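You operate a simulated robot arm through the tools that you are given. There is no shell and no other tool.

You run a simulated two-armed robot. Do the job below in one go: nothing can be reset, and whatever is moved stays where it is left.

TASK
Jog the jammed section free in hand mode and restart side B alone.
Fine: the display names the section; jog no other; back to auto and reset before you start.
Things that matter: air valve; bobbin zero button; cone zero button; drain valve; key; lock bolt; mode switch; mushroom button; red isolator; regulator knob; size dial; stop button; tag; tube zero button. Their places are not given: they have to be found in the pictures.

Only the result counts: the job must be done as asked and must still hold three seconds after the hand-in. Knocking over, shifting, dropping, spilling or breaking anything else fails it.

THE ROBOT
Two 7-joint arms with fingered hands on one trunk that stands fixed in place. Base frame: the origin is at the foot of the trunk, x ahead of it, y to its left, z up. Units: mm, degrees, N and s.
The left shoulder is at [57, 158, 1270], the right one opposite. With the tool pointing down near the work surface each hand reaches from about 440 to 840 mm from the base axis, measured 20 degrees to its own side. Payload 4 kg a hand.
Tool frame (each hand has its own): the origin (TCP) lies between the finger pads and is the grasp point; the fingertips stand 30 mm ahead of it; z points along the fingers, y is the line along which they close. Largest opening 104 mm; the body of the gripper starts 35 mm behind the TCP. The gripper is a hand of 4 fingers: y runs from the thumb to the fingers, the wrist lies at [-15, -104, -178] in the tool frame, and closing takes about 1.5 s.
Orientation is that of the tool frame in the base frame, as a unit quaternion [w, x, y, z]. With the fingers straight down and the wrist toward the robot, the tool's x, y and z point along [0, 1, 0], [1, 0, 0] and [0, 0, -1] of the base frame.

THE INTERFACE
- The arms move only by the tool step_arm. It takes "left_series", "right_series" or both (then of equal length, played together; a hand with none holds still); each is a list of rows, each an object of numbers (a shift or turn left out is 0, a gripper value left out holds the last): "x", "y", "z": the shift along the tool's x, y, z in mm; "wx", "wy", "wz": the turn, a rotation vector about the tool's x, y, z in rad. In form: [{"x": .., "y": .., "z": .., "wx": .., "wy": .., "wz": ..}, ...]. A call has 1 to 20 rows; each row is the pose to reach, as a shift and turn from the pose commanded when the call began, along the tool's axes at that moment. "left_fingers" and "right_fingers" are, for a hand that has rows, the opening in per cent of the stroke, from 0 (shut) to 100 (fully open), set as the call begins (left out, the last holds). Rows are played at 5 a second. More than 50 mm and 8.6 degrees between two rows, or a gripper value outside its range, and nothing of the call is played. Where a pose cannot be reached the arm comes as near as it can. A force on the tool above 40 N (or 10 N above the force at the start of the call, whichever is more), or a blocked arm, ends the call early, and 0.2 s more pass. The fingers move at their own pace (about 45 mm/s each) and stop on an object; they squeeze with about 31 N. The grip force told is the motor's: it shows also when the fingers shut on nothing. Time passes only in rows, and 0.2 s behind the last, so rows that repeat a pose let the fingers close. The reply holds the time, the measured pose of the TCP, the force on the tool along the base axes, the opening and the grip force, in the units named above and with some noise, with the torque about the TCP (base axes, N m) and any sound that the robot's microphone picked up.
- Cameras (640 x 400 px; columns grow to the right, rows downward): "scene" is now at [133.3, -41.6, 1479.9]; the picture's right is [-0.42, -0.91, 0.01], its down [-0.19, 0.08, -0.98] and it looks along [0.89, -0.42, -0.21] (base axes); focal length 231 px, centre (320, 200). "left" rides on the left gripper at [-61, -92, -130] in its tool frame; the picture's right is [-0.81, -0.28, 0.52], its down [0.53, -0.71, 0.46] and it looks along [0.24, 0.64, 0.72] (tool axes); focal length 275 px, centre (320, 200). "right" rides on the right gripper at [61, -92, -130] in its tool frame; the picture's right is [-0.81, 0.28, -0.52], its down [-0.53, -0.71, 0.46] and it looks along [-0.24, 0.65, 0.72] (tool axes); focal length 275 px, centre (320, 200).
- snapshot(camera): a new picture of that camera. No time passes.
- move_column(by): slides the trunk up (or, below 0, down) by that many mm; the arms and the scene camera ride with it, the base frame stays. It gives what a move gives, with no picture.
- curl_fingers(index, middle, ring, thumb_bend, thumb_turn, hand): sets how far each is bent, from 0 (flat) to 100 (curled in); at 30 the hand is open as for a grip, at 70 the pads meet at the TCP. One left out holds its place. A second passes; each finger stops where it meets its share of the squeeze, and holds until it gets a number again. A gripper value or a shape takes the hand back. It gives what a move gives, with no picture; readings hold the bend of each and the force on the fingers (four entries, about 0 where the hand has none), thumb and palm. thumb_turn goes from beside the hand (0) to across from the fingers (100), as for a grip.
- grasp_type(shape, hand): the hand has 4 fingers and takes this shape, open, in about a second: jaw (thumb against the fingers, like two jaws); tri (thumb and two fingers); tip (a fingertip pinch); poke (one finger out to press); point (the index stretched); flat (the hand flat); cup (the hand cupped); fist (a fist). The gripper value then closes the fingers along that shape, each until it touches; the sizes above hold for jaw. It gives what a move gives, with no picture.
- aim_head(pan, tilt): turns the head with the scene camera to pan (to the left, within 80 degrees either way) and tilt (down, from -29 to 69), counted from straight ahead of the robot. It gives what a move gives.
- point_at(camera, pixels): there is no depth. For up to 12 entries [column, row, z] of the newest picture of that camera ("zoom" is the newest enlarged one), the place [x, y] in the base frame at which the ray of that pixel passes the height z, good to about 3 mm. No time passes.
- zoom(camera, box): a new picture of the part [left, top, right, bottom] of that camera's present view, enlarged. No time passes.
- sign_off(): hands the job in; it is judged then, once.

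Unless the task says otherwise, let go and move clear before handing in.

The tools are called after "Call:" by a JSON object that holds its "method" and its "body". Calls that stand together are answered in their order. step_arm: Moves the arms, as the interface text tells. Its arguments: {"type":"object","properties":{"left_series":{"type":"array"},"left_fingers":{"type":"number"},"right_series":{"type":"array"},"right_fingers":{"type":"number"}},"required":[]} The other tools are called the same way: move_column (by) slides the trunk up or down; grasp_type (shape, hand) gives the hand a shape; curl_fingers (index, middle, ring, thumb_bend, thumb_turn, hand) moves the fingers one by one; aim_head (pan, tilt) turns the head that bears the scene camera; snapshot (camera) takes a picture; point_at (camera, pixels) gives the place at which the rays of pixels pass given heights; zoom (camera, box) takes an enlarged picture of a part of a camera's view; sign_off () hands the job in.

At the start:

```text
clock: 0.0
left_position: [452.5, -27.1, 1435.6]
left_tcp_rot: [0.0, 0.706, 0.708, 0.0]
left_wrist_force: [0.4, 0.3, -0.1]
left_torque: [0.01, 0.03, 0.02]
left_opening: 103.8
left_grip_force: 0.0
left_shape: jaw
left_bend: [30.0, 30.0, 30.0, 30.0, 98.0]
left_finger forces: [0.0, 0.0, 0.0, 0.0, 0.0, 0.0]
right_position: [293.8, -344.1, 1479.9]
right_tcp_rot: [-0.001, 0.707, 0.708, -0.001]
right_wrist_force: [-0.4, 0.2, 1.0]
right_torque: [0.0, 0.02, -0.03]
right_opening: 103.7
right_grip_force: 0.0
right_shape: jaw
right_bend: [30.0, 30.0, 30.0, 30.0, 98.0]
right_finger forces: [0.0, 0.1, 0.0, 0.0, 0.1, 0.0]
trunk travel left (down, up): [-475.0, 32.0]
head pan, tilt: [-25.1, 11.2]
```

scene: 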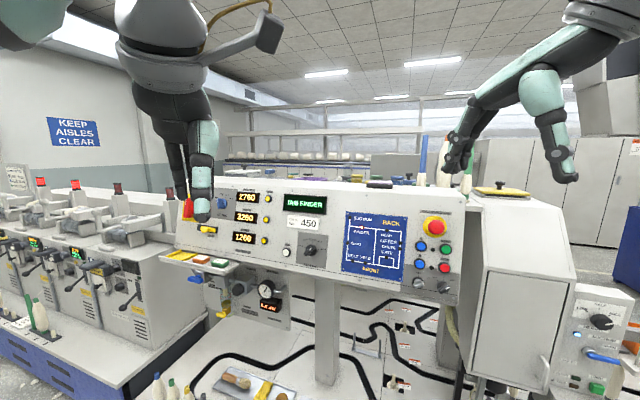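
right: 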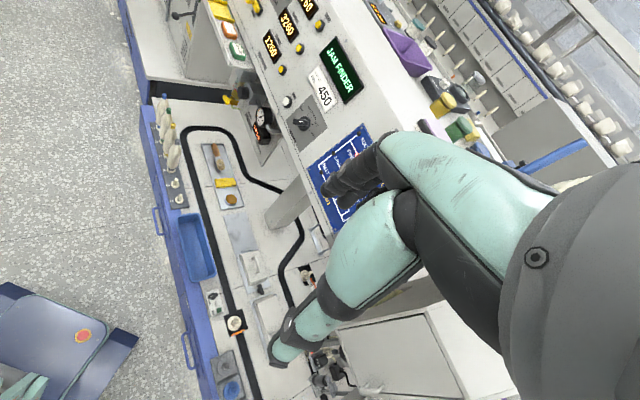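
left: 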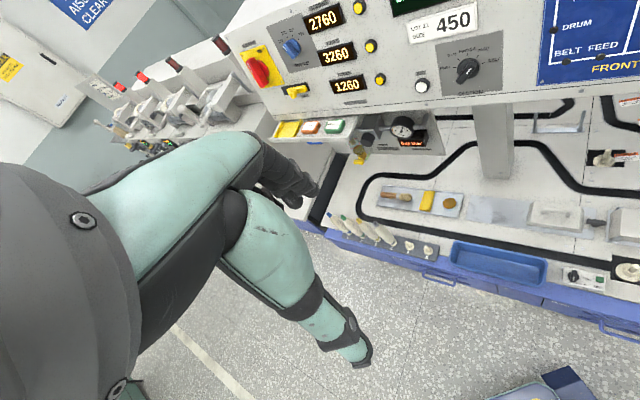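

The panel fills the middle of the scene view, with a green display at about (305,204) and a selector at about (310,250). The button block is at the right, around (435,245). I'll zoom in to read everything.

Call:
{"method": "zoom", "body": {"camera": "scene", "box": [170, 180, 330, 280]}}

Call:
{"method": "zoom", "body": {"camera": "scene", "box": [320, 180, 480, 310]}}

Call:
{"method": "zoom", "body": {"camera": "scene", "box": [150, 240, 310, 340]}}

Call:
{"method": "zoom", "body": {"camera": "left", "box": [220, 0, 540, 200]}}

Call:
{"method": "zoom", "body": {"camera": "scene", "box": [320, 280, 640, 400]}}

```text
4.00 times, centred on (250, 230) of scene
```

zoom: 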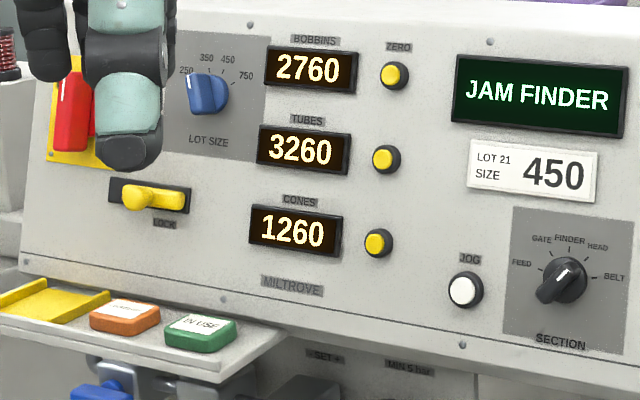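

```text
3.08 times, centred on (400, 245) of scene
```

zoom: 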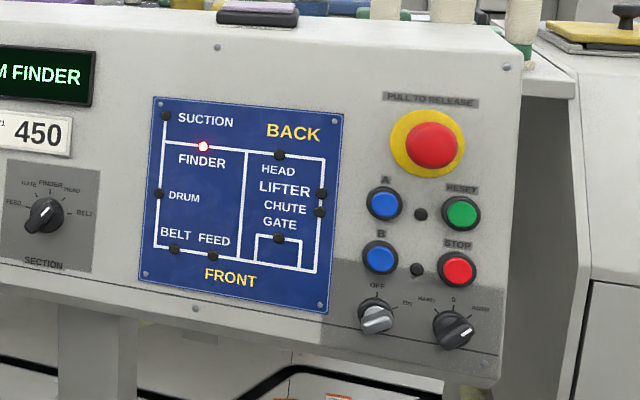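

```text
4.00 times, centred on (230, 290) of scene
```

zoom: 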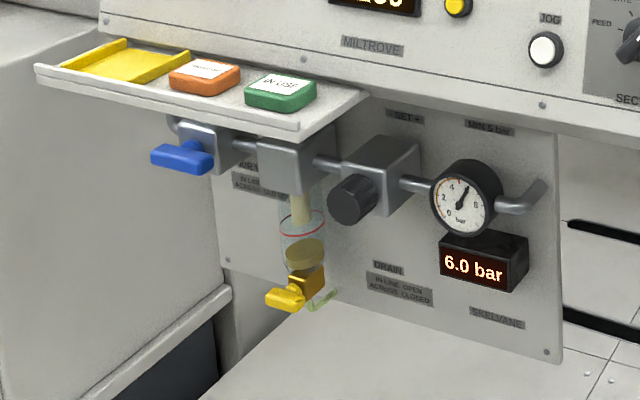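

```text
2.00 times, centred on (380, 100) of left
```

zoom: 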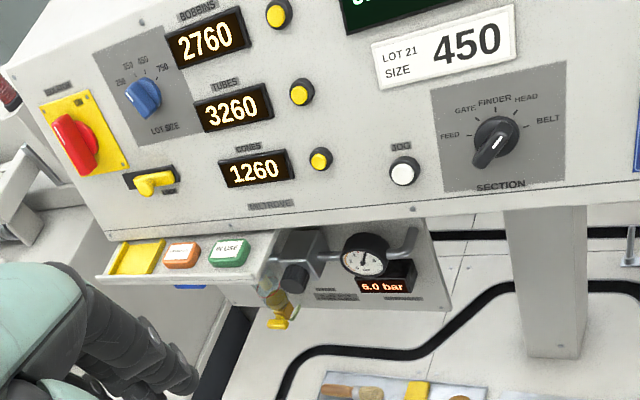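

```text
2.00 times, centred on (480, 340) of scene
```

zoom: 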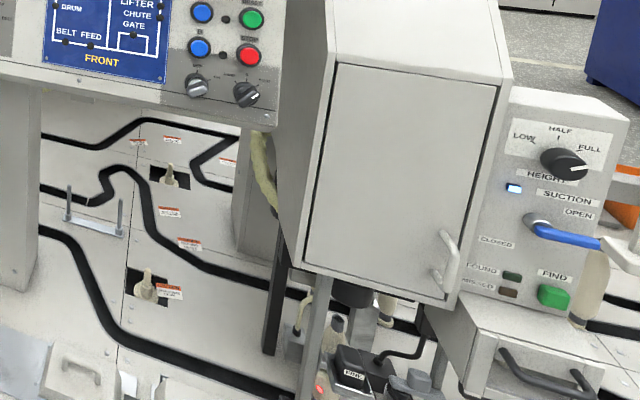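

The display reads JAM FINDER, and the mimic LED is lit at FINDER (203,145 in the zoom). I'll look closer at the knobs and the key and mode switches.

Call:
{"method": "zoom", "body": {"camera": "scene", "box": [405, 210, 469, 310]}}

Call:
{"method": "zoom", "body": {"camera": "scene", "box": [275, 225, 335, 270]}}

Call:
{"method": "zoom", "body": {"camera": "left", "box": [430, 20, 510, 110]}}

Call:
{"method": "point_at", "body": {"camera": "scene", "pixels": [[310, 250, 1250], [286, 252, 1250], [435, 227, 1300], [441, 286, 1100], [465, 195, 1350], [180, 245, 1250], [330, 380, 900]]}}

```text
4.00 times, centred on (437, 260) of scene
```

zoom: 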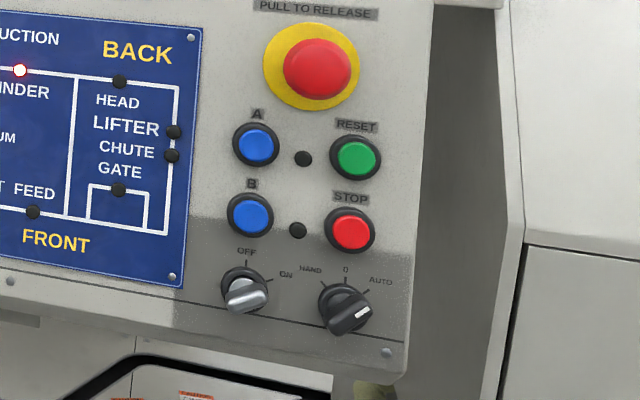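

```text
8.89 times, centred on (305, 248) of scene
```

zoom: 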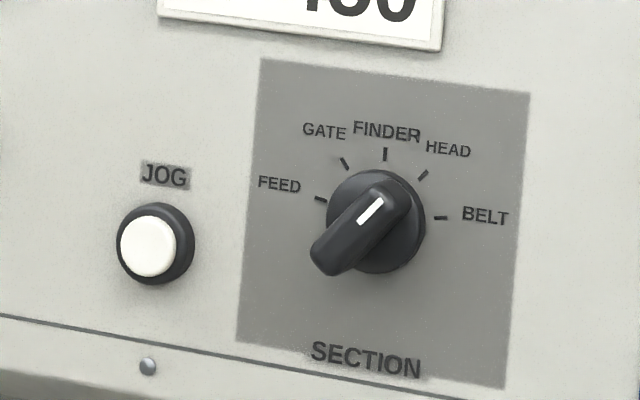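

```text
4.44 times, centred on (470, 65) of left
```

zoom: 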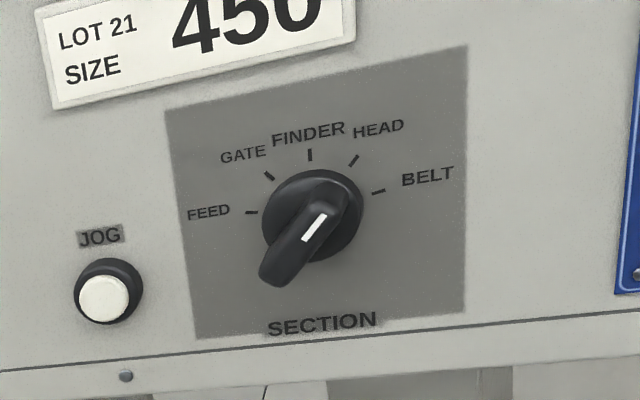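

```text
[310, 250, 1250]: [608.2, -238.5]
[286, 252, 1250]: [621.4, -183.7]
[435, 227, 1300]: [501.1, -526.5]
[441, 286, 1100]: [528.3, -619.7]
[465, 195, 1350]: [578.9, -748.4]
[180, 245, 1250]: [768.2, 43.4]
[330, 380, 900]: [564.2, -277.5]
```

The section pointer's white stripe is toward HEAD, mode is at AUTO and the key is apparently ON. I'll triangulate the panel from the scene and left cameras.

Call:
{"method": "point_at", "body": {"camera": "scene", "pixels": [[311.2, 250.25, 1300], [311.2, 250.25, 1100], [285.9, 252.8, 1300], [285.9, 252.8, 1100], [285.65, 266.7, 1300], [285.65, 266.7, 1100]]}}

Call:
{"method": "point_at", "body": {"camera": "left", "pixels": [[468.2, 68.4, 1300], [468.2, 68.4, 1100], [420.9, 87.1, 1300], [420.9, 87.1, 1100], [426.3, 104.6, 1300], [426.3, 104.6, 1100]]}}

Call:
{"method": "snapshot", "body": {"camera": "right"}}

```text
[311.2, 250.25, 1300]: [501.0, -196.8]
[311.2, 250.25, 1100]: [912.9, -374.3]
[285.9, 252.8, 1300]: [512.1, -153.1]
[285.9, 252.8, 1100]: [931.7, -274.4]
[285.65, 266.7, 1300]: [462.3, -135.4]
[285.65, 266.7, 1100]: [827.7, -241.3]
```

```text
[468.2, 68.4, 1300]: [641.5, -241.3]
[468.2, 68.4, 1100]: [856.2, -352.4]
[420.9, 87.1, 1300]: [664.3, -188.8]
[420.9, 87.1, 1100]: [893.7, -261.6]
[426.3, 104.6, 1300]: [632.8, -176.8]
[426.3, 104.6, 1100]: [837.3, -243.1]
```

```text
taken
```

right: 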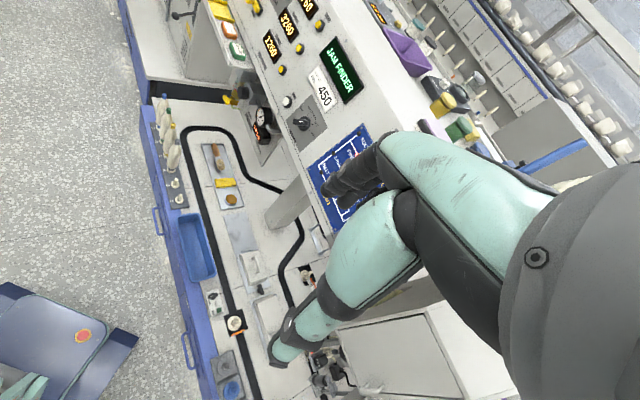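

Knob base comes out near (794,-322,1157) and JOG near (848,-248,1140). I'll triangulate the zero buttons to get the panel tilt, and point the right hand's camera toward the button block.

Call:
{"method": "point_at", "body": {"camera": "scene", "pixels": [[269, 199, 1300], [269, 199, 1400], [266, 219.5, 1300], [266, 219.5, 1100], [264.5, 240.5, 1300], [264.5, 240.5, 1100], [435, 227, 1300], [435, 227, 1100], [441.5, 287, 1300], [441.5, 287, 1100]]}}

Call:
{"method": "point_at", "body": {"camera": "left", "pixels": [[359, 7, 1300], [359, 7, 1100], [370.5, 46, 1300], [370.5, 46, 1100], [380, 79.5, 1300], [380, 79.5, 1100]]}}

```text
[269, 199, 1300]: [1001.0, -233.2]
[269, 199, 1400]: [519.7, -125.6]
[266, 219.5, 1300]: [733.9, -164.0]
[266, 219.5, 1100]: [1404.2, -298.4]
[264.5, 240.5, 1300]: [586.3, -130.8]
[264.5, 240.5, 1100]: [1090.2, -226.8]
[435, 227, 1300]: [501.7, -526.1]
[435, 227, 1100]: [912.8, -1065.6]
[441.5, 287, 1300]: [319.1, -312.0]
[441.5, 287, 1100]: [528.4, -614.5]
```

```text
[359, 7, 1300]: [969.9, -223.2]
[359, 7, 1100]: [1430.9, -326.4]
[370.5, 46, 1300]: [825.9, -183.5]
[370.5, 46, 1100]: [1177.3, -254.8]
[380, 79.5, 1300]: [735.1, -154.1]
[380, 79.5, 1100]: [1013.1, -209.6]
```

The triangulated points give a panel facing about 44° to the right and leaning back about 13°. I'll bring the right hand round toward the button block near (540,-600,1190), starting with the yaw.

Call:
{"method": "step_arm", "body": {"right_series": [{"x": -19, "y": 16, "z": 10, "wz": 0.128}, {"x": -38, "y": 32, "z": 20, "wz": 0.256}, {"x": -57, "y": 48, "z": 30, "wz": 0.384}, {"x": -76, "y": 64, "z": 40, "wz": 0.512}, {"x": -95, "y": 80, "z": 50, "wz": 0.64}, {"x": -114, "y": 96, "z": 60, "wz": 0.768}]}}

Call:
{"method": "snapshot", "body": {"camera": "right"}}

Call:
{"method": "snapshot", "body": {"camera": "scene"}}

```text
clock: 1.4
left_position: [438.4, -27.9, 1440.0]
left_tcp_rot: [0.004, 0.706, 0.708, 0.004]
left_wrist_force: [0.2, 0.1, -0.5]
left_torque: [-0.01, -0.01, 0.0]
left_opening: 103.9
left_grip_force: 0.0
left_shape: jaw
left_bend: [30.0, 30.0, 30.0, 30.0, 98.0]
left_finger forces: [0.1, 0.0, 0.0, 0.0, 0.0, 0.1]
right_position: [376.5, -457.2, 1422.6]
right_tcp_rot: [0.002, 0.92, 0.391, 0.004]
right_wrist_force: [0.1, -0.4, -0.1]
right_torque: [0.03, 0.02, -0.02]
right_opening: 103.9
right_grip_force: 0.1
right_shape: jaw
right_bend: [30.0, 30.0, 30.0, 30.0, 98.0]
right_finger forces: [0.1, 0.0, 0.1, 0.0, 0.0, 0.0]
trunk travel left (down, up): [-475.0, 32.0]
head pan, tilt: [-25.1, 11.2]
```

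```text
taken
```

right: 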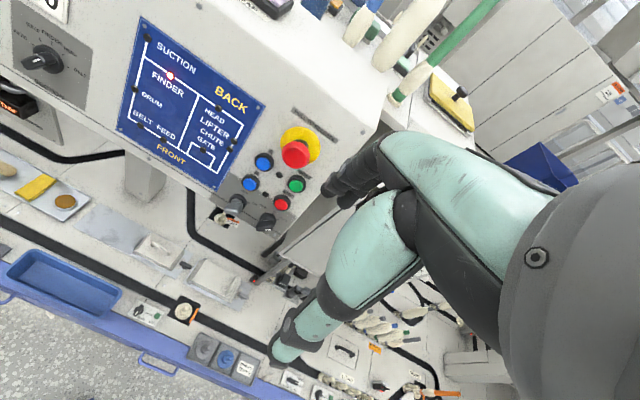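

```text
taken
```

scene: 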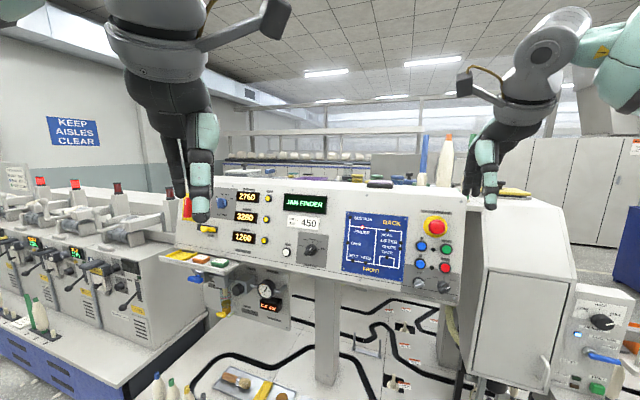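

The right camera now shows the button block around (270,180). I'll zoom and triangulate it against the scene view.

Call:
{"method": "zoom", "body": {"camera": "right", "box": [200, 110, 360, 250]}}

Call:
{"method": "zoom", "body": {"camera": "scene", "box": [400, 205, 470, 305]}}

Call:
{"method": "zoom", "body": {"camera": "right", "box": [0, 10, 120, 110]}}

```text
2.86 times, centred on (280, 180) of right
```

zoom: 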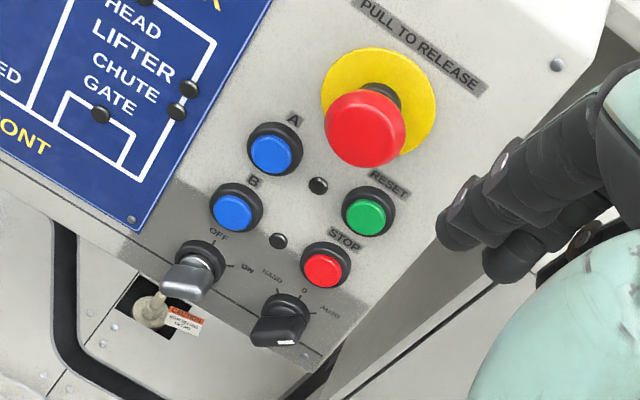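

```text
4.00 times, centred on (435, 255) of scene
```

zoom: 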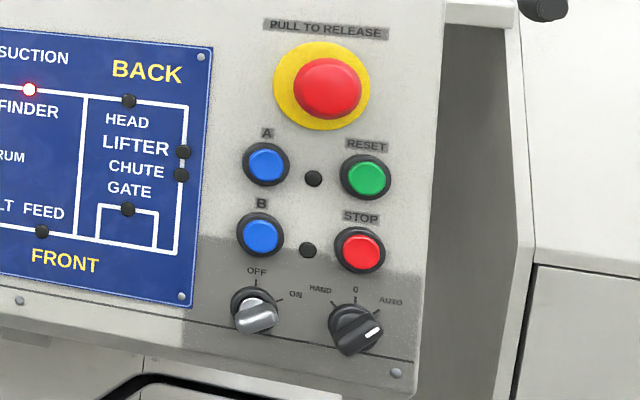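

```text
4.00 times, centred on (60, 60) of right
```

zoom: 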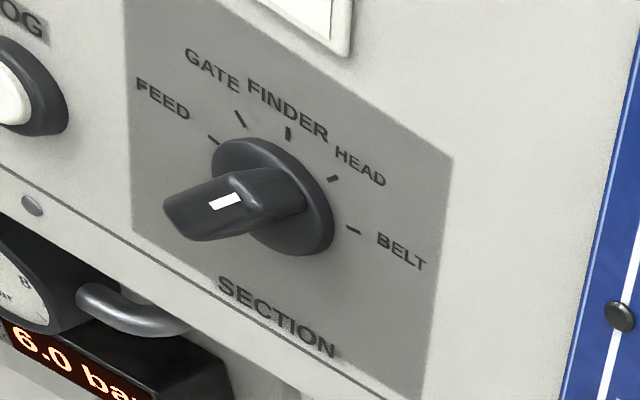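

Buttons are clear in both zooms: RESET (366,177)/(369,212), STOP (360,250)/(326,266), B (260,235)/(235,209). I'll compute their rays.

Call:
{"method": "point_at", "body": {"camera": "scene", "pixels": [[446.5, 249.25, 1200], [446.5, 249.25, 1100], [445, 267.5, 1200], [445, 267.5, 1100], [421.25, 246, 1200], [420, 263.75, 1200], [420, 263.75, 1100], [444, 285, 1100], [435.5, 226.25, 1300], [435.5, 226.25, 1200], [454, 298, 1100], [400.5, 279, 1100]]}}

Call:
{"method": "point_at", "body": {"camera": "right", "pixels": [[297.15, 184.2, 1200], [297.15, 184.2, 1100], [282.1, 203.1, 1200], [282.1, 203.1, 1100], [263.9, 162.15, 1200], [250.25, 183.15, 1200], [250.25, 183.15, 1100], [269.5, 219.2, 1100], [300.65, 145, 1300], [300.65, 145, 1200], [274.75, 234.25, 1100], [214.2, 186.65, 1100]]}}

```text
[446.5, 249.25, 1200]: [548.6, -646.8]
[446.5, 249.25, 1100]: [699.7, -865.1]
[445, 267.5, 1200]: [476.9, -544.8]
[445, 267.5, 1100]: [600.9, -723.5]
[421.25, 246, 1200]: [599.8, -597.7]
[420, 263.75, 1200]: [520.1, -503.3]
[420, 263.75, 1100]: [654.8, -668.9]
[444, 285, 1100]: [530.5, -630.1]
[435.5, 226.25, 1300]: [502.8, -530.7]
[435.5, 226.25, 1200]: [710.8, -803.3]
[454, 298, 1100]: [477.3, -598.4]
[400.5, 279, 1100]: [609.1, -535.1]
```

```text
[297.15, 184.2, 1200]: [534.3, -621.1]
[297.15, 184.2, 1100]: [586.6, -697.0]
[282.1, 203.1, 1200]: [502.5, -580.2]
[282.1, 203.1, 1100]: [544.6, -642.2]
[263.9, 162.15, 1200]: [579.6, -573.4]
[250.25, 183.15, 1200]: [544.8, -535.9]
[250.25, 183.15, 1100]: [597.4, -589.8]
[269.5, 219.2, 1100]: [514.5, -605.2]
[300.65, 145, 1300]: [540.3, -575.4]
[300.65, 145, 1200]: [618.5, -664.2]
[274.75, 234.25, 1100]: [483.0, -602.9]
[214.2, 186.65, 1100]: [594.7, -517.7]
```

Button centres come out at: RESET (527,-612,1214), STOP (516,-600,1169), B (560,-553,1170), mode (506,-594,1123). Next I'll pitch the right hand to face the panel while moving to about 150 mm in front of it.

Call:
{"method": "step_arm", "body": {"right_series": [{"x": 1.7, "y": 6.3, "z": 20, "wx": -0.1274}, {"x": 3.4, "y": 12.6, "z": 40, "wx": -0.2548}, {"x": 5.1, "y": 18.9, "z": 60, "wx": -0.3822}, {"x": 6.8, "y": 25.2, "z": 80, "wx": -0.5096}, {"x": 8.5, "y": 31.5, "z": 100, "wx": -0.637}, {"x": 10.2, "y": 37.8, "z": 120, "wx": -0.7644}, {"x": 11.9, "y": 44.1, "z": 140, "wx": -0.8918}, {"x": 13.6, "y": 50.4, "z": 160, "wx": -1.0192}, {"x": 15.3, "y": 56.7, "z": 180, "wx": -1.1466}, {"x": 17, "y": 63, "z": 200, "wx": -1.274}]}}

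Call:
{"method": "snapshot", "body": {"camera": "right"}}

Call:
{"method": "snapshot", "body": {"camera": "scene"}}

```text
clock: 3.6
left_position: [439.6, -23.1, 1439.6]
left_tcp_rot: [0.004, 0.706, 0.709, 0.002]
left_wrist_force: [-1.3, 0.1, 0.5]
left_torque: [-0.01, -0.04, 0.02]
left_opening: 104.0
left_grip_force: 0.0
left_shape: jaw
left_bend: [30.0, 30.0, 30.0, 30.0, 98.0]
left_finger forces: [0.0, 0.1, 0.0, 0.1, 0.0, 0.0]
right_position: [442.8, -461.7, 1238.0]
right_tcp_rot: [0.517, 0.78, 0.285, 0.206]
right_wrist_force: [-0.3, 0.7, -5.3]
right_torque: [-0.24, -0.23, 0.02]
right_opening: 103.6
right_grip_force: 0.0
right_shape: jaw
right_bend: [30.0, 30.0, 30.0, 30.0, 97.0]
right_finger forces: [0.0, 0.0, 0.1, 0.0, 0.1, 0.0]
right hand out of reach, approached as far as the arm can: row 7, 8, 9, 10
trunk travel left (down, up): [-475.0, 32.0]
head pan, tilt: [-25.1, 11.2]
```

```text
taken
```

right: 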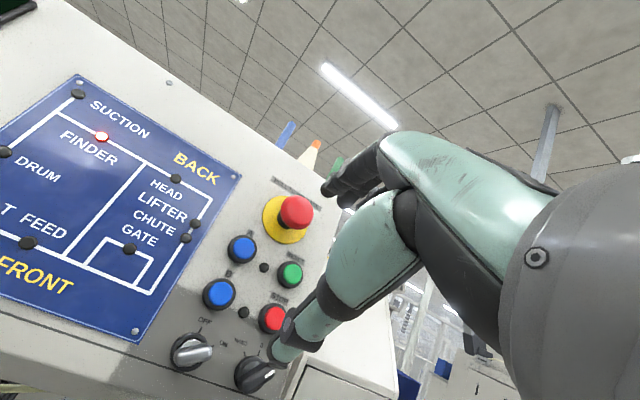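

```text
taken
```

scene: 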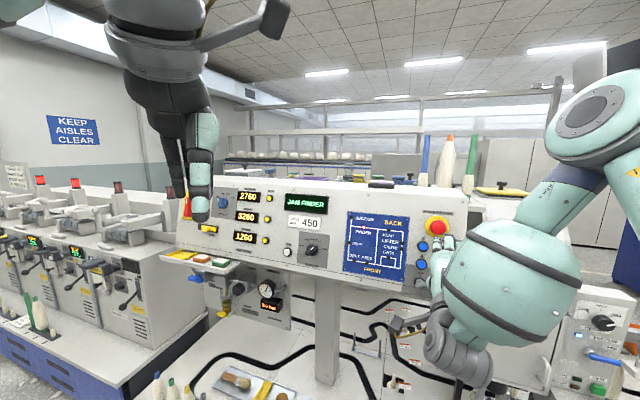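

The hand now faces the block. The mode knob is at (258,375), the key at (195,352), and the tool z axis is about 22° below horizontal. I'll put the right hand in the poke shape and look.

Call:
{"method": "grasp_type", "body": {"shape": "poke", "hand": "right"}}

Call:
{"method": "snapshot", "body": {"camera": "right"}}

Call:
{"method": "zoom", "body": {"camera": "right", "box": [150, 180, 350, 400]}}

Call:
{"method": "zoom", "body": {"camera": "scene", "box": [380, 200, 540, 300]}}

```text
clock: 4.5
left_position: [435.1, -29.3, 1441.1]
left_tcp_rot: [0.004, 0.707, 0.707, 0.006]
left_wrist_force: [0.7, 0.6, 0.0]
left_torque: [0.04, -0.01, 0.01]
left_opening: 103.9
left_grip_force: 0.0
left_shape: jaw
left_bend: [30.0, 30.0, 30.0, 30.0, 98.0]
left_finger forces: [0.0, 0.1, 0.1, 0.0, 0.0, 0.0]
right_position: [439.5, -468.2, 1242.9]
right_tcp_rot: [0.519, 0.78, 0.28, 0.211]
right_wrist_force: [-0.6, -0.6, 0.0]
right_torque: [-0.02, 0.02, 0.02]
right_opening: 0.0
right_grip_force: 0.1
right_shape: poke
right_bend: [70.0, 70.0, 99.0, 100.0, 100.0]
right_finger forces: [0.0, 0.1, 0.1, 0.1, 0.0, 0.0]
trunk travel left (down, up): [-475.0, 32.0]
head pan, tilt: [-25.1, 11.2]
```

```text
taken
```

right: 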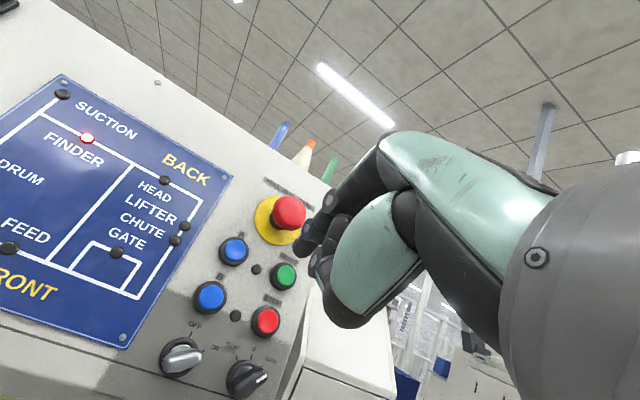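

```text
1.82 times, centred on (250, 290) of right
```

zoom: 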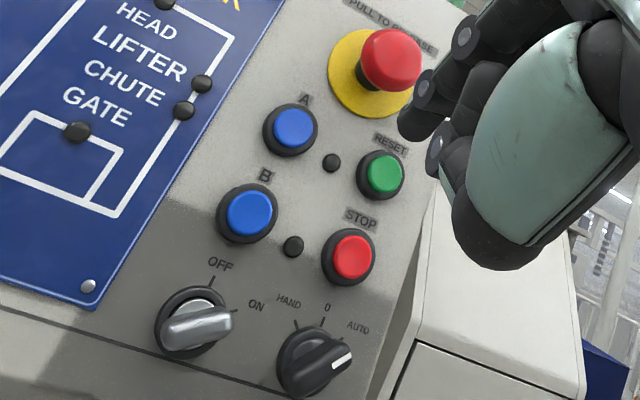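

```text
4.00 times, centred on (460, 250) of scene
```

zoom: 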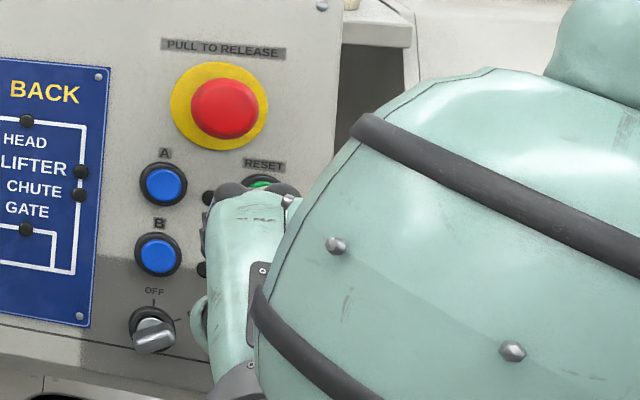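

In poke the fingers fold near (305,245) and the index and middle both appear to be at 70. I'll zoom on the fingertips to see which one stands out.

Call:
{"method": "zoom", "body": {"camera": "right", "box": [270, 120, 430, 340]}}

Call:
{"method": "snapshot", "body": {"camera": "left"}}

```text
1.82 times, centred on (350, 230) of right
```

zoom: 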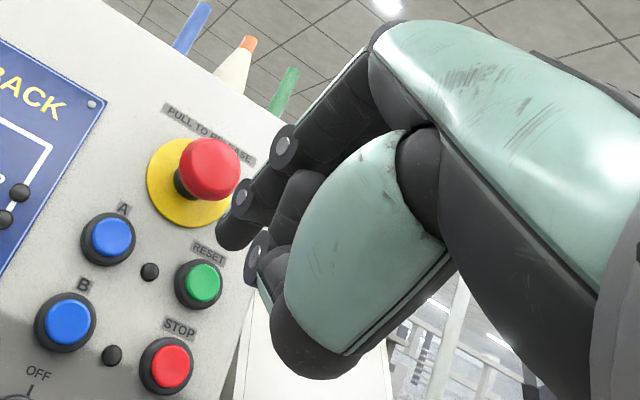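

```text
taken
```

left: 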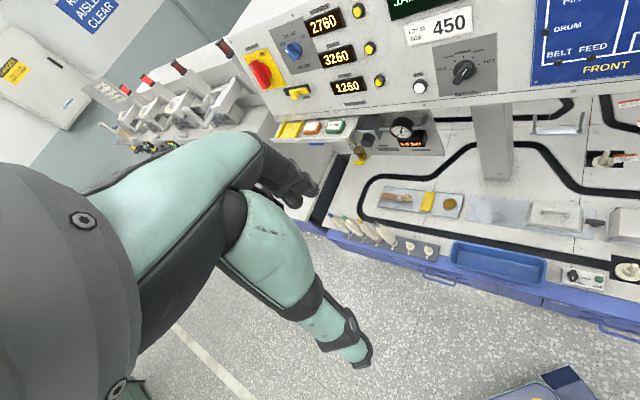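

One fingertip shows at about (303,249), and the second may be hidden behind it. I'll curl the middle finger away so only the index stands out, then compare.

Call:
{"method": "curl_fingers", "body": {"hand": "right", "middle": 100}}

Call:
{"method": "zoom", "body": {"camera": "right", "box": [270, 120, 430, 340]}}

Call:
{"method": "zoom", "body": {"camera": "scene", "box": [380, 200, 540, 300]}}

```text
clock: 5.5
left_position: [437.0, -28.6, 1441.4]
left_tcp_rot: [0.005, 0.706, 0.708, 0.005]
left_wrist_force: [0.9, 0.1, 0.7]
left_torque: [0.01, -0.01, 0.01]
left_opening: 103.9
left_grip_force: 0.0
left_shape: jaw
left_bend: [30.0, 30.0, 30.0, 30.0, 98.0]
left_finger forces: [0.0, 0.0, 0.1, 0.1, 0.1, 0.1]
right_position: [439.2, -465.6, 1233.3]
right_tcp_rot: [0.515, 0.782, 0.287, 0.203]
right_wrist_force: [-0.2, 0.1, -0.6]
right_torque: [0.0, -0.01, -0.02]
right_opening: 29.9
right_grip_force: 0.0
right_shape: fingers
right_bend: [70.0, 100.0, 99.0, 100.0, 100.0]
right_finger forces: [0.0, 0.0, 0.0, 0.0, 0.0, 0.0]
trunk travel left (down, up): [-475.0, 32.0]
head pan, tilt: [-25.1, 11.2]
```

```text
1.82 times, centred on (350, 230) of right
```

zoom: 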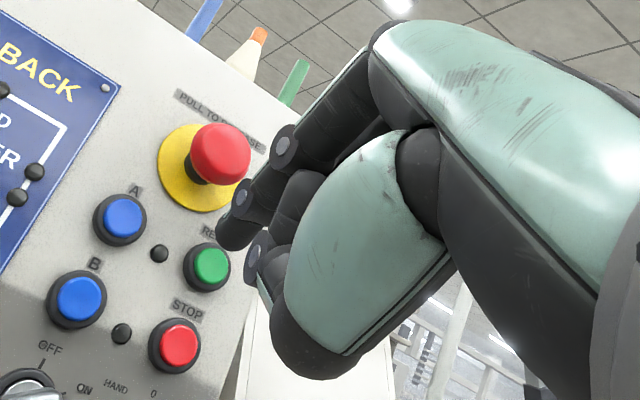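

```text
4.00 times, centred on (460, 250) of scene
```

zoom: 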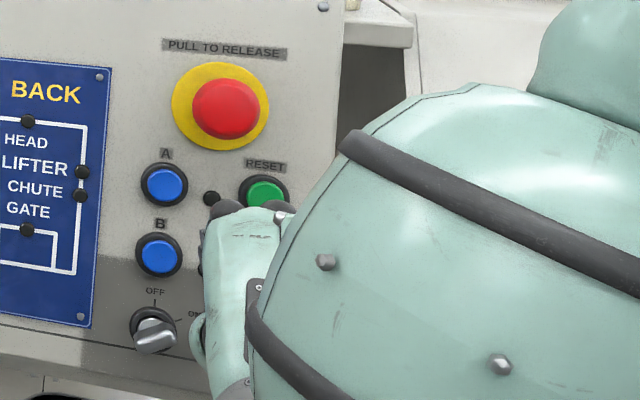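

With only the index at 70, its tip lies at about [8,2,27] in the tool frame by its pixel (303,249). I'll move toward the mode switch in a small step to see how commands map after the out-of-reach rows.

Call:
{"method": "step_arm", "body": {"right_series": [{"x": -10, "y": -20, "z": 20}, {"x": -20, "y": -40, "z": 40}, {"x": -20, "y": -40, "z": 40}]}}

Call:
{"method": "snapshot", "body": {"camera": "right"}}

```text
clock: 6.3
left_position: [434.9, -28.5, 1441.9]
left_tcp_rot: [0.004, 0.707, 0.707, 0.005]
left_wrist_force: [0.5, -0.3, 0.0]
left_torque: [0.04, 0.03, 0.01]
left_opening: 103.9
left_grip_force: 0.0
left_shape: jaw
left_bend: [30.0, 30.0, 30.0, 30.0, 98.0]
left_finger forces: [0.1, 0.0, 0.1, 0.1, 0.1, 0.0]
right_position: [444.8, -485.0, 1180.8]
right_tcp_rot: [0.513, 0.788, 0.278, 0.198]
right_wrist_force: [0.5, 0.5, 0.2]
right_torque: [-0.02, -0.03, -0.03]
right_opening: 30.0
right_grip_force: 0.0
right_shape: fingers
right_bend: [70.0, 100.0, 99.0, 100.0, 100.0]
right_finger forces: [0.1, 0.1, 0.0, 0.0, 0.0, 0.1]
right hand out of reach, approached as far as the arm can: row 1, 2, 3
trunk travel left (down, up): [-475.0, 32.0]
head pan, tilt: [-25.1, 11.2]
```

```text
taken
```

right: 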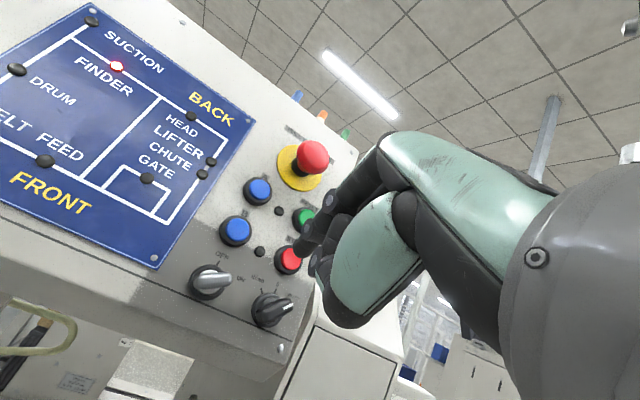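

The arm still says out of reach, with tool yaw and pitch each off by about 6°, probably a wrist limit. I'll raise the hand a little and then lower the trunk, so the forearm reaches upward and the wrist has more range.

Call:
{"method": "step_arm", "body": {"right_series": [{"y": 35, "z": -20}, {"y": 70, "z": -40}]}}

Call:
{"method": "move_column", "body": {"by": -130}}

Call:
{"method": "snapshot", "body": {"camera": "right"}}

Call:
{"method": "snapshot", "body": {"camera": "scene"}}

```text
clock: 6.9
left_position: [432.5, -27.4, 1442.1]
left_tcp_rot: [0.006, 0.707, 0.707, 0.006]
left_wrist_force: [0.4, -0.6, -0.2]
left_torque: [0.03, -0.05, 0.0]
left_opening: 104.1
left_grip_force: 0.0
left_shape: jaw
left_bend: [30.0, 30.0, 30.0, 30.0, 98.0]
left_finger forces: [0.0, 0.0, 0.1, 0.1, 0.0, 0.1]
right_position: [434.7, -476.7, 1255.6]
right_tcp_rot: [0.514, 0.785, 0.282, 0.2]
right_wrist_force: [-0.6, 0.1, 0.0]
right_torque: [0.02, -0.02, 0.03]
right_opening: 29.9
right_grip_force: 0.0
right_shape: fingers
right_bend: [70.0, 100.0, 99.0, 100.0, 100.0]
right_finger forces: [0.0, 0.1, 0.0, 0.1, 0.1, 0.1]
right hand out of reach, approached as far as the arm can: row 1, 2
trunk travel left (down, up): [-475.0, 32.0]
head pan, tilt: [-25.1, 11.2]
```

```text
clock: 8.5
left_position: [434.9, -27.2, 1309.4]
left_tcp_rot: [0.005, 0.706, 0.708, 0.005]
left_wrist_force: [0.1, -0.7, -0.2]
left_torque: [0.0, -0.04, -0.02]
left_opening: 103.9
left_grip_force: 0.1
left_shape: jaw
left_bend: [30.0, 30.0, 30.0, 30.0, 98.0]
left_finger forces: [0.0, 0.0, 0.1, 0.0, 0.1, 0.1]
right_position: [439.0, -476.5, 1123.0]
right_tcp_rot: [0.513, 0.785, 0.283, 0.199]
right_wrist_force: [-0.3, -0.5, 0.1]
right_torque: [-0.01, -0.03, 0.0]
right_opening: 29.9
right_grip_force: 0.2
right_shape: fingers
right_bend: [70.0, 100.0, 99.0, 100.0, 100.0]
right_finger forces: [0.0, 0.1, 0.0, 0.0, 0.0, 0.0]
trunk travel left (down, up): [-345.0, 162.0]
head pan, tilt: [-25.1, 11.2]
```

```text
taken
```

right: 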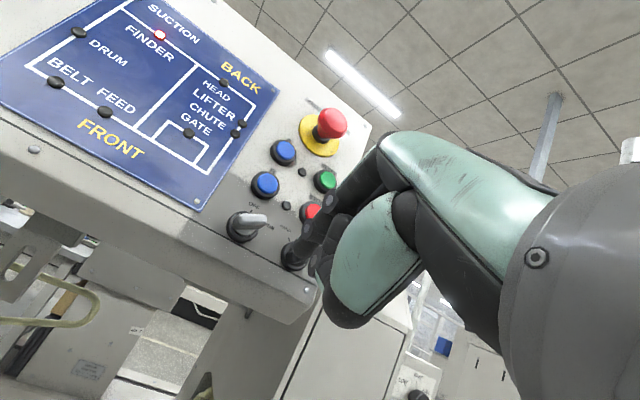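

```text
taken
```

scene: 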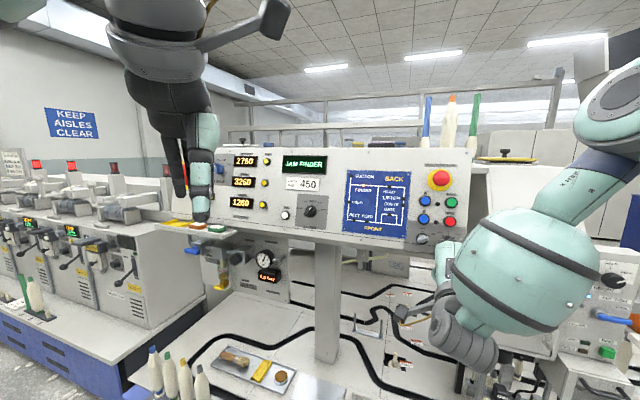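

The trunk is down and the scene camera now sees the panel more face-on. I'll raise the hand about 40 mm and see whether the pose is now reachable.

Call:
{"method": "step_arm", "body": {"right_series": [{"x": -2, "y": 20, "z": 7}, {"x": -5, "y": 40, "z": 15}, {"x": -5, "y": 40, "z": 15}]}}

Call:
{"method": "snapshot", "body": {"camera": "right"}}

Call:
{"method": "zoom", "body": {"camera": "scene", "box": [270, 140, 480, 260]}}

```text
clock: 9.3
left_position: [436.1, -26.9, 1309.3]
left_tcp_rot: [0.004, 0.707, 0.708, 0.005]
left_wrist_force: [-0.1, 0.0, 0.2]
left_torque: [-0.01, 0.03, -0.02]
left_opening: 103.9
left_grip_force: 0.0
left_shape: jaw
left_bend: [30.0, 30.0, 30.0, 30.0, 98.0]
left_finger forces: [0.1, 0.0, 0.0, 0.1, 0.0, 0.1]
right_position: [451.8, -499.7, 1144.1]
right_tcp_rot: [0.513, 0.789, 0.275, 0.196]
right_wrist_force: [0.1, 0.7, 0.7]
right_torque: [0.01, 0.0, 0.0]
right_opening: 29.9
right_grip_force: 0.0
right_shape: fingers
right_bend: [70.0, 100.0, 99.0, 100.0, 100.0]
right_finger forces: [0.0, 0.0, 0.1, 0.0, 0.0, 0.0]
right hand out of reach, approached as far as the arm can: row 2, 3
trunk travel left (down, up): [-345.0, 162.0]
head pan, tilt: [-25.1, 11.2]
```

```text
taken
```

right: 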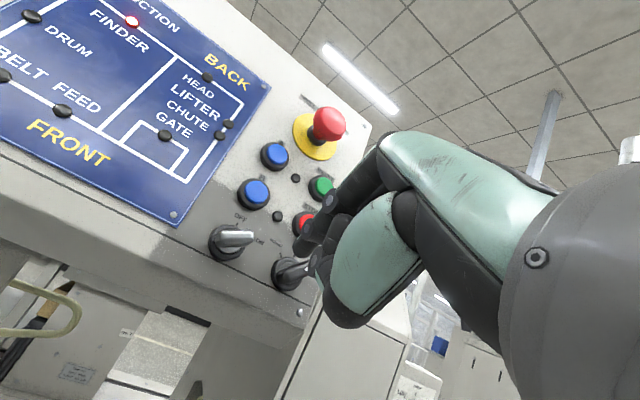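

```text
3.05 times, centred on (375, 200) of scene
```

zoom: 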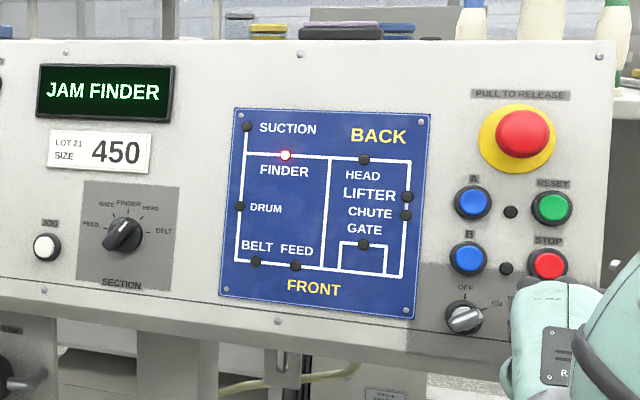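

The wrist limit persists with the palm facing down. I'll roll the hand toward a handshake pose, turning about tool z so the fingers' side goes to the right, while backing off slightly.

Call:
{"method": "step_arm", "body": {"right_series": [{"z": -10, "wz": 0.13}, {"z": -20, "wz": 0.26}, {"z": -20, "wz": 0.39}, {"z": -20, "wz": 0.52}, {"z": -20, "wz": 0.65}, {"z": -20, "wz": 0.78}]}}

Call:
{"method": "snapshot", "body": {"camera": "right"}}

Call:
{"method": "snapshot", "body": {"camera": "scene"}}

```text
clock: 10.7
left_position: [435.9, -27.9, 1310.3]
left_tcp_rot: [0.004, 0.706, 0.708, 0.004]
left_wrist_force: [-0.2, 0.1, 0.2]
left_torque: [-0.03, -0.05, -0.02]
left_opening: 103.9
left_grip_force: 0.1
left_shape: jaw
left_bend: [30.0, 30.0, 30.0, 30.0, 98.0]
left_finger forces: [0.0, 0.0, 0.0, 0.1, 0.0, 0.1]
right_position: [439.0, -486.4, 1151.1]
right_tcp_rot: [0.399, 0.834, -0.038, 0.38]
right_wrist_force: [0.5, 0.0, 0.1]
right_torque: [0.01, -0.01, -0.03]
right_opening: 29.8
right_grip_force: 0.1
right_shape: fingers
right_bend: [70.0, 100.0, 99.0, 100.0, 100.0]
right_finger forces: [0.1, 0.0, 0.1, 0.1, 0.1, 0.0]
trunk travel left (down, up): [-345.0, 162.0]
head pan, tilt: [-25.1, 11.2]
```

```text
taken
```

right: 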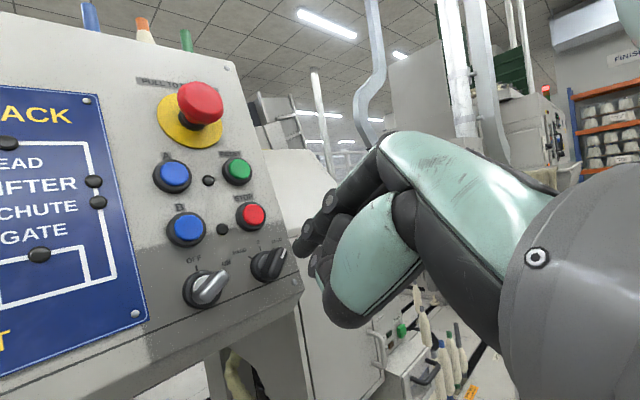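

```text
taken
```

scene: 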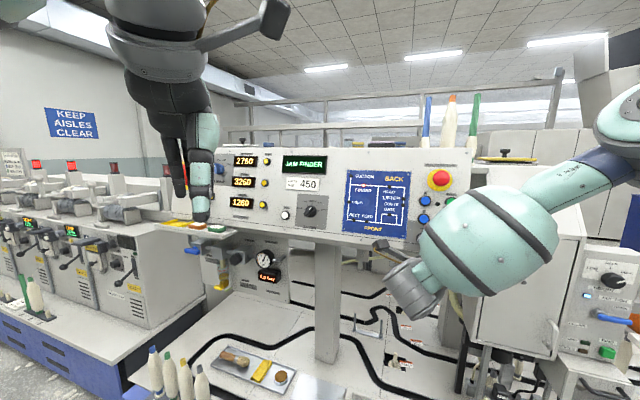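

The pose is reachable now, and the mode knob at (268,265) is clear with its stripe toward AUTO. I'll zoom for knob angles and re-triangulate with the trunk lowered.

Call:
{"method": "zoom", "body": {"camera": "right", "box": [140, 130, 300, 330]}}

Call:
{"method": "zoom", "body": {"camera": "scene", "box": [270, 190, 350, 240]}}

```text
2.00 times, centred on (220, 230) of right
```

zoom: 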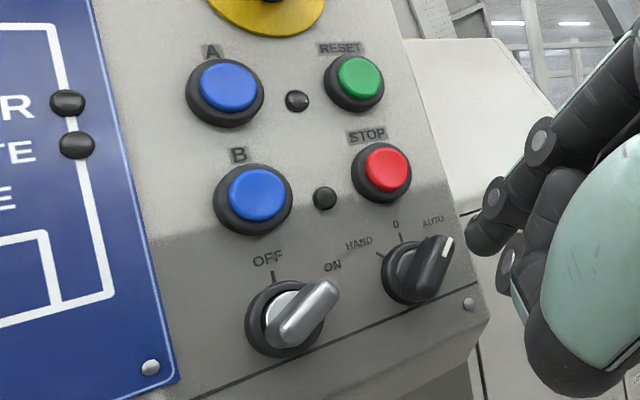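

```text
8.00 times, centred on (310, 215) of scene
```

zoom: 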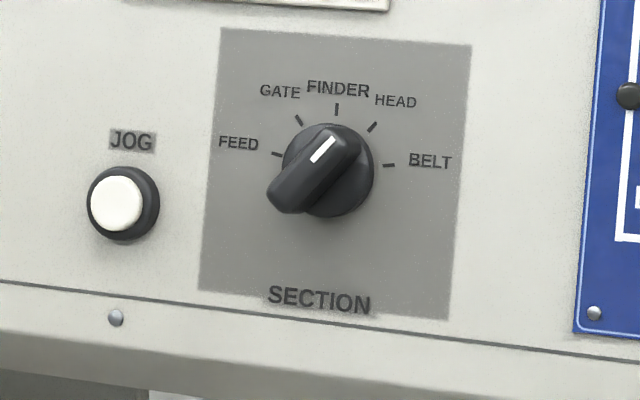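

I'll take rays for the ring centres from both cameras.

Call:
{"method": "point_at", "body": {"camera": "scene", "pixels": [[423.9, 219, 1200], [423.9, 219, 1100], [449.75, 221, 1200], [449.75, 221, 1100], [451.1, 202.6, 1250], [451.1, 202.6, 1150], [422.2, 238.4, 1200], [422.2, 238.4, 1100]]}}

Call:
{"method": "point_at", "body": {"camera": "right", "pixels": [[186, 230, 1200], [186, 230, 1100], [250.5, 216, 1200], [250.5, 216, 1100], [237.5, 172.5, 1250], [237.5, 172.5, 1150], [202.5, 289, 1200], [202.5, 289, 1100], [266, 267.5, 1200], [266, 267.5, 1100]]}}

Call:
{"method": "snapshot", "body": {"camera": "left"}}

```text
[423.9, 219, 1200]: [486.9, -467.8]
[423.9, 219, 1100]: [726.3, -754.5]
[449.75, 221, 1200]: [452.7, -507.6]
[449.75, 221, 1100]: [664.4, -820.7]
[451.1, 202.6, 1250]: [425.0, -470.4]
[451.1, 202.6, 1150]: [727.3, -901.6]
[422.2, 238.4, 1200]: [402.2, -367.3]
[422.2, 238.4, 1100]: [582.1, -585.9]
```

```text
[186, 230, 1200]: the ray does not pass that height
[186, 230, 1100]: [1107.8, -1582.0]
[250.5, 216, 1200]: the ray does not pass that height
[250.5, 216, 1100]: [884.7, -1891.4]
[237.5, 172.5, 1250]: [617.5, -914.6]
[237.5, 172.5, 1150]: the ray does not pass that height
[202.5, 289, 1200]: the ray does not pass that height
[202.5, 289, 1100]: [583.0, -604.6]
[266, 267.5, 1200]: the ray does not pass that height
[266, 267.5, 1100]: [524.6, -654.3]
```

```text
taken
```

left: 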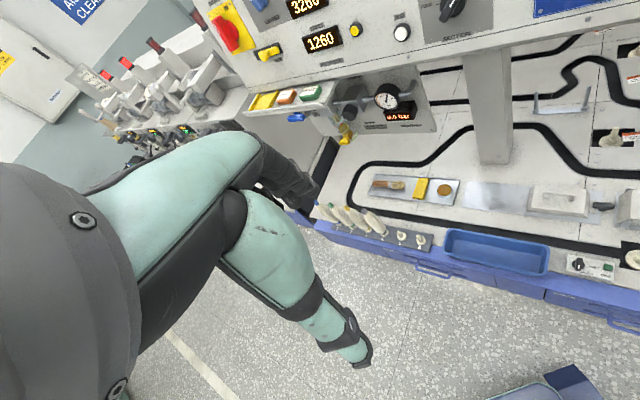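

I'll refine JOG and the section knob too, using the new scene view (JOG (285.4,215.4), knob base (311,211.3)).

Call:
{"method": "point_at", "body": {"camera": "scene", "pixels": [[285.4, 215.4, 1200], [285.4, 215.4, 1100], [311, 211.3, 1200], [311, 211.3, 1100], [284.4, 229.6, 1200], [284.4, 229.6, 1100], [344.25, 229.1, 1200], [344.25, 229.1, 1100]]}}

Call:
{"method": "zoom", "body": {"camera": "left", "box": [360, 0, 500, 70]}}

```text
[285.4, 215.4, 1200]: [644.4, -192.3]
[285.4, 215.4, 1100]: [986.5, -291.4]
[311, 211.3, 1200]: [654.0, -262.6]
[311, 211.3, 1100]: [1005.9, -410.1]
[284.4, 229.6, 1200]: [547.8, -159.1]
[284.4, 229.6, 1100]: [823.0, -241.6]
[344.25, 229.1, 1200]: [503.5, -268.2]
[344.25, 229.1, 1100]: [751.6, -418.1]
```

```text
4.57 times, centred on (430, 35) of left
```

zoom: 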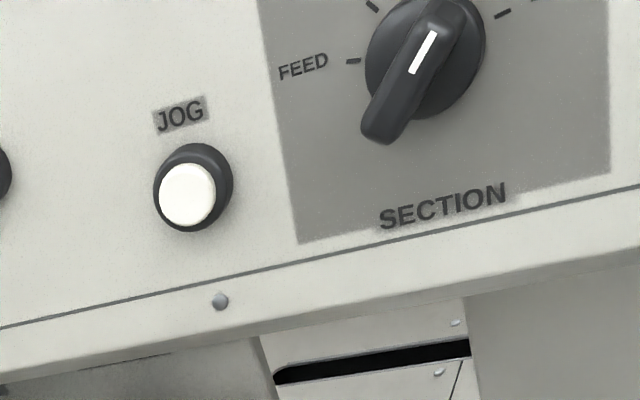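

Plane fits well: panel normal is about (0.69,-0.66,-0.27), with STOP, RESET, JOG and the knob all on it. I'll turn the left hand so its camera watches the button block from above, and correct the right hand's axis to the panel normal.

Call:
{"method": "step_arm", "body": {"left_series": [{"wz": 0.13}, {"wz": 0.26}, {"wz": 0.39}, {"wz": 0.52}, {"wz": 0.65}, {"wz": 0.75}], "right_series": [{"wy": 0.02, "wx": -0.005}, {"wy": 0.04, "wx": -0.01}, {"wy": 0.06, "wx": -0.015}, {"wy": 0.08, "wx": -0.02}, {"wy": 0.1, "wx": -0.025}, {"wy": 0.125, "wx": -0.028}]}}

Call:
{"method": "snapshot", "body": {"camera": "left"}}

Call:
{"method": "snapshot", "body": {"camera": "right"}}

```text
clock: 12.1
left_position: [434.4, -27.2, 1308.3]
left_tcp_rot: [0.002, 0.917, 0.399, 0.005]
left_wrist_force: [0.9, -0.4, -0.2]
left_torque: [0.02, 0.03, 0.03]
left_opening: 103.9
left_grip_force: 0.1
left_shape: jaw
left_bend: [30.0, 30.0, 30.0, 30.0, 98.0]
left_finger forces: [0.0, 0.0, 0.0, 0.0, 0.0, 0.1]
right_position: [439.8, -485.3, 1150.6]
right_tcp_rot: [0.413, 0.802, -0.017, 0.432]
right_wrist_force: [0.7, 0.2, 0.5]
right_torque: [-0.02, 0.02, 0.05]
right_opening: 30.0
right_grip_force: 0.1
right_shape: fingers
right_bend: [70.0, 100.0, 99.0, 100.0, 100.0]
right_finger forces: [0.0, 0.0, 0.1, 0.0, 0.1, 0.0]
trunk travel left (down, up): [-345.0, 162.0]
head pan, tilt: [-25.1, 11.2]
```

```text
taken
```

left: 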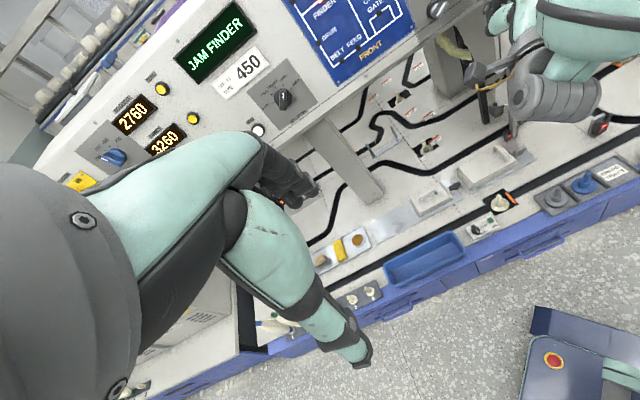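

```text
taken
```

right: 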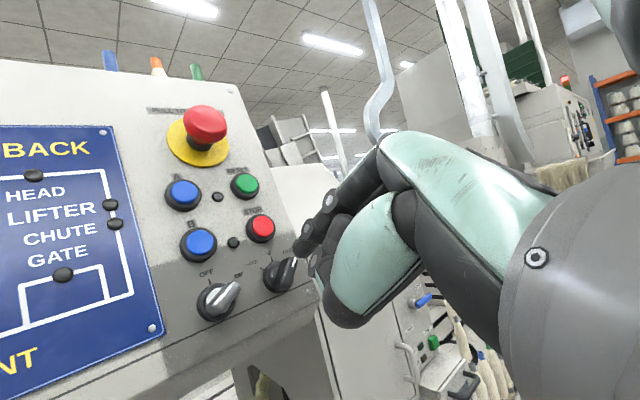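

The right tool axis now matches the panel normal. I'll test whether the right hand can roll on to the gripping angle for the AUTO bar, about 90° further, while the left camera turns further toward the block.

Call:
{"method": "step_arm", "body": {"right_series": [{"wz": 0.13}, {"wz": 0.26}, {"wz": 0.39}, {"wz": 0.52}, {"wz": 0.65}, {"wz": 0.78}, {"wz": 0.91}, {"wz": 1.04}, {"wz": 1.17}, {"wz": 1.3}, {"wz": 1.43}, {"wz": 1.56}], "left_series": [{"wz": 0.08}, {"wz": 0.16}, {"wz": 0.24}, {"wz": 0.32}, {"wz": 0.4}, {"wz": 0.4}, {"wz": 0.4}, {"wz": 0.4}, {"wz": 0.4}, {"wz": 0.4}, {"wz": 0.4}, {"wz": 0.4}]}}

Call:
{"method": "snapshot", "body": {"camera": "left"}}

Call:
{"method": "snapshot", "body": {"camera": "right"}}

Call:
{"method": "snapshot", "body": {"camera": "scene"}}

```text
clock: 14.7
left_position: [435.4, -26.4, 1309.2]
left_tcp_rot: [0.002, 0.978, 0.209, 0.007]
left_wrist_force: [0.7, -0.1, -0.4]
left_torque: [0.01, 0.01, 0.01]
left_opening: 103.8
left_grip_force: 0.1
left_shape: jaw
left_bend: [30.0, 30.0, 30.0, 30.0, 98.0]
left_finger forces: [0.0, 0.0, 0.0, 0.0, 0.1, 0.0]
right_position: [438.6, -487.1, 1152.3]
right_tcp_rot: [-0.01, 0.557, -0.578, 0.596]
right_wrist_force: [-0.6, -0.5, 0.1]
right_torque: [0.0, 0.0, -0.01]
right_opening: 29.9
right_grip_force: 0.2
right_shape: fingers
right_bend: [70.0, 100.0, 99.0, 100.0, 100.0]
right_finger forces: [0.0, 0.1, 0.0, 0.0, 0.0, 0.1]
trunk travel left (down, up): [-345.0, 162.0]
head pan, tilt: [-25.1, 11.2]
```

```text
taken
```

left: 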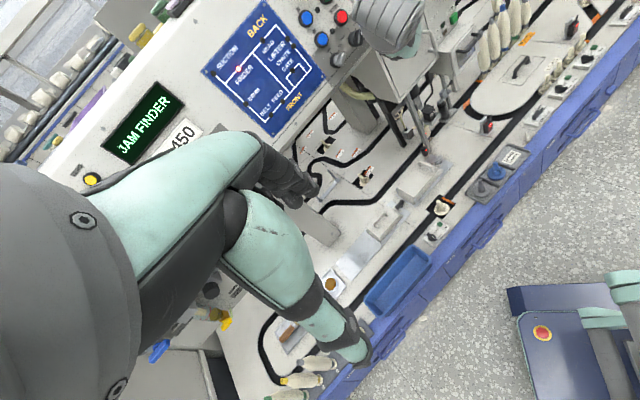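

```text
taken
```

right: 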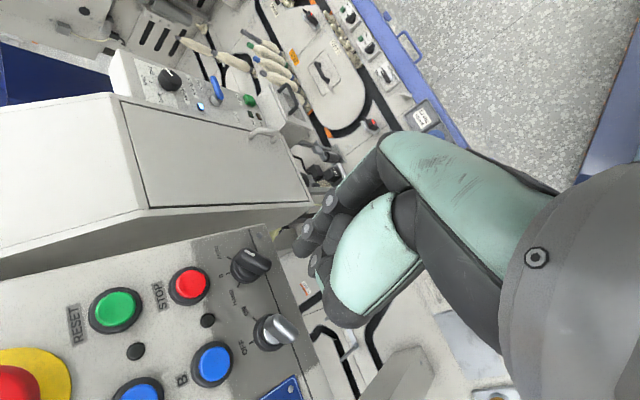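

```text
taken
```

scene: 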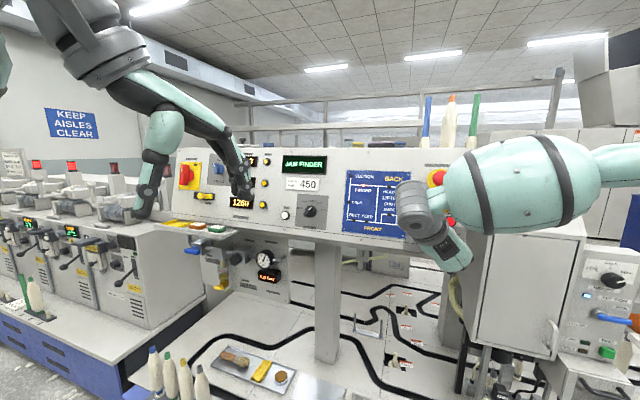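

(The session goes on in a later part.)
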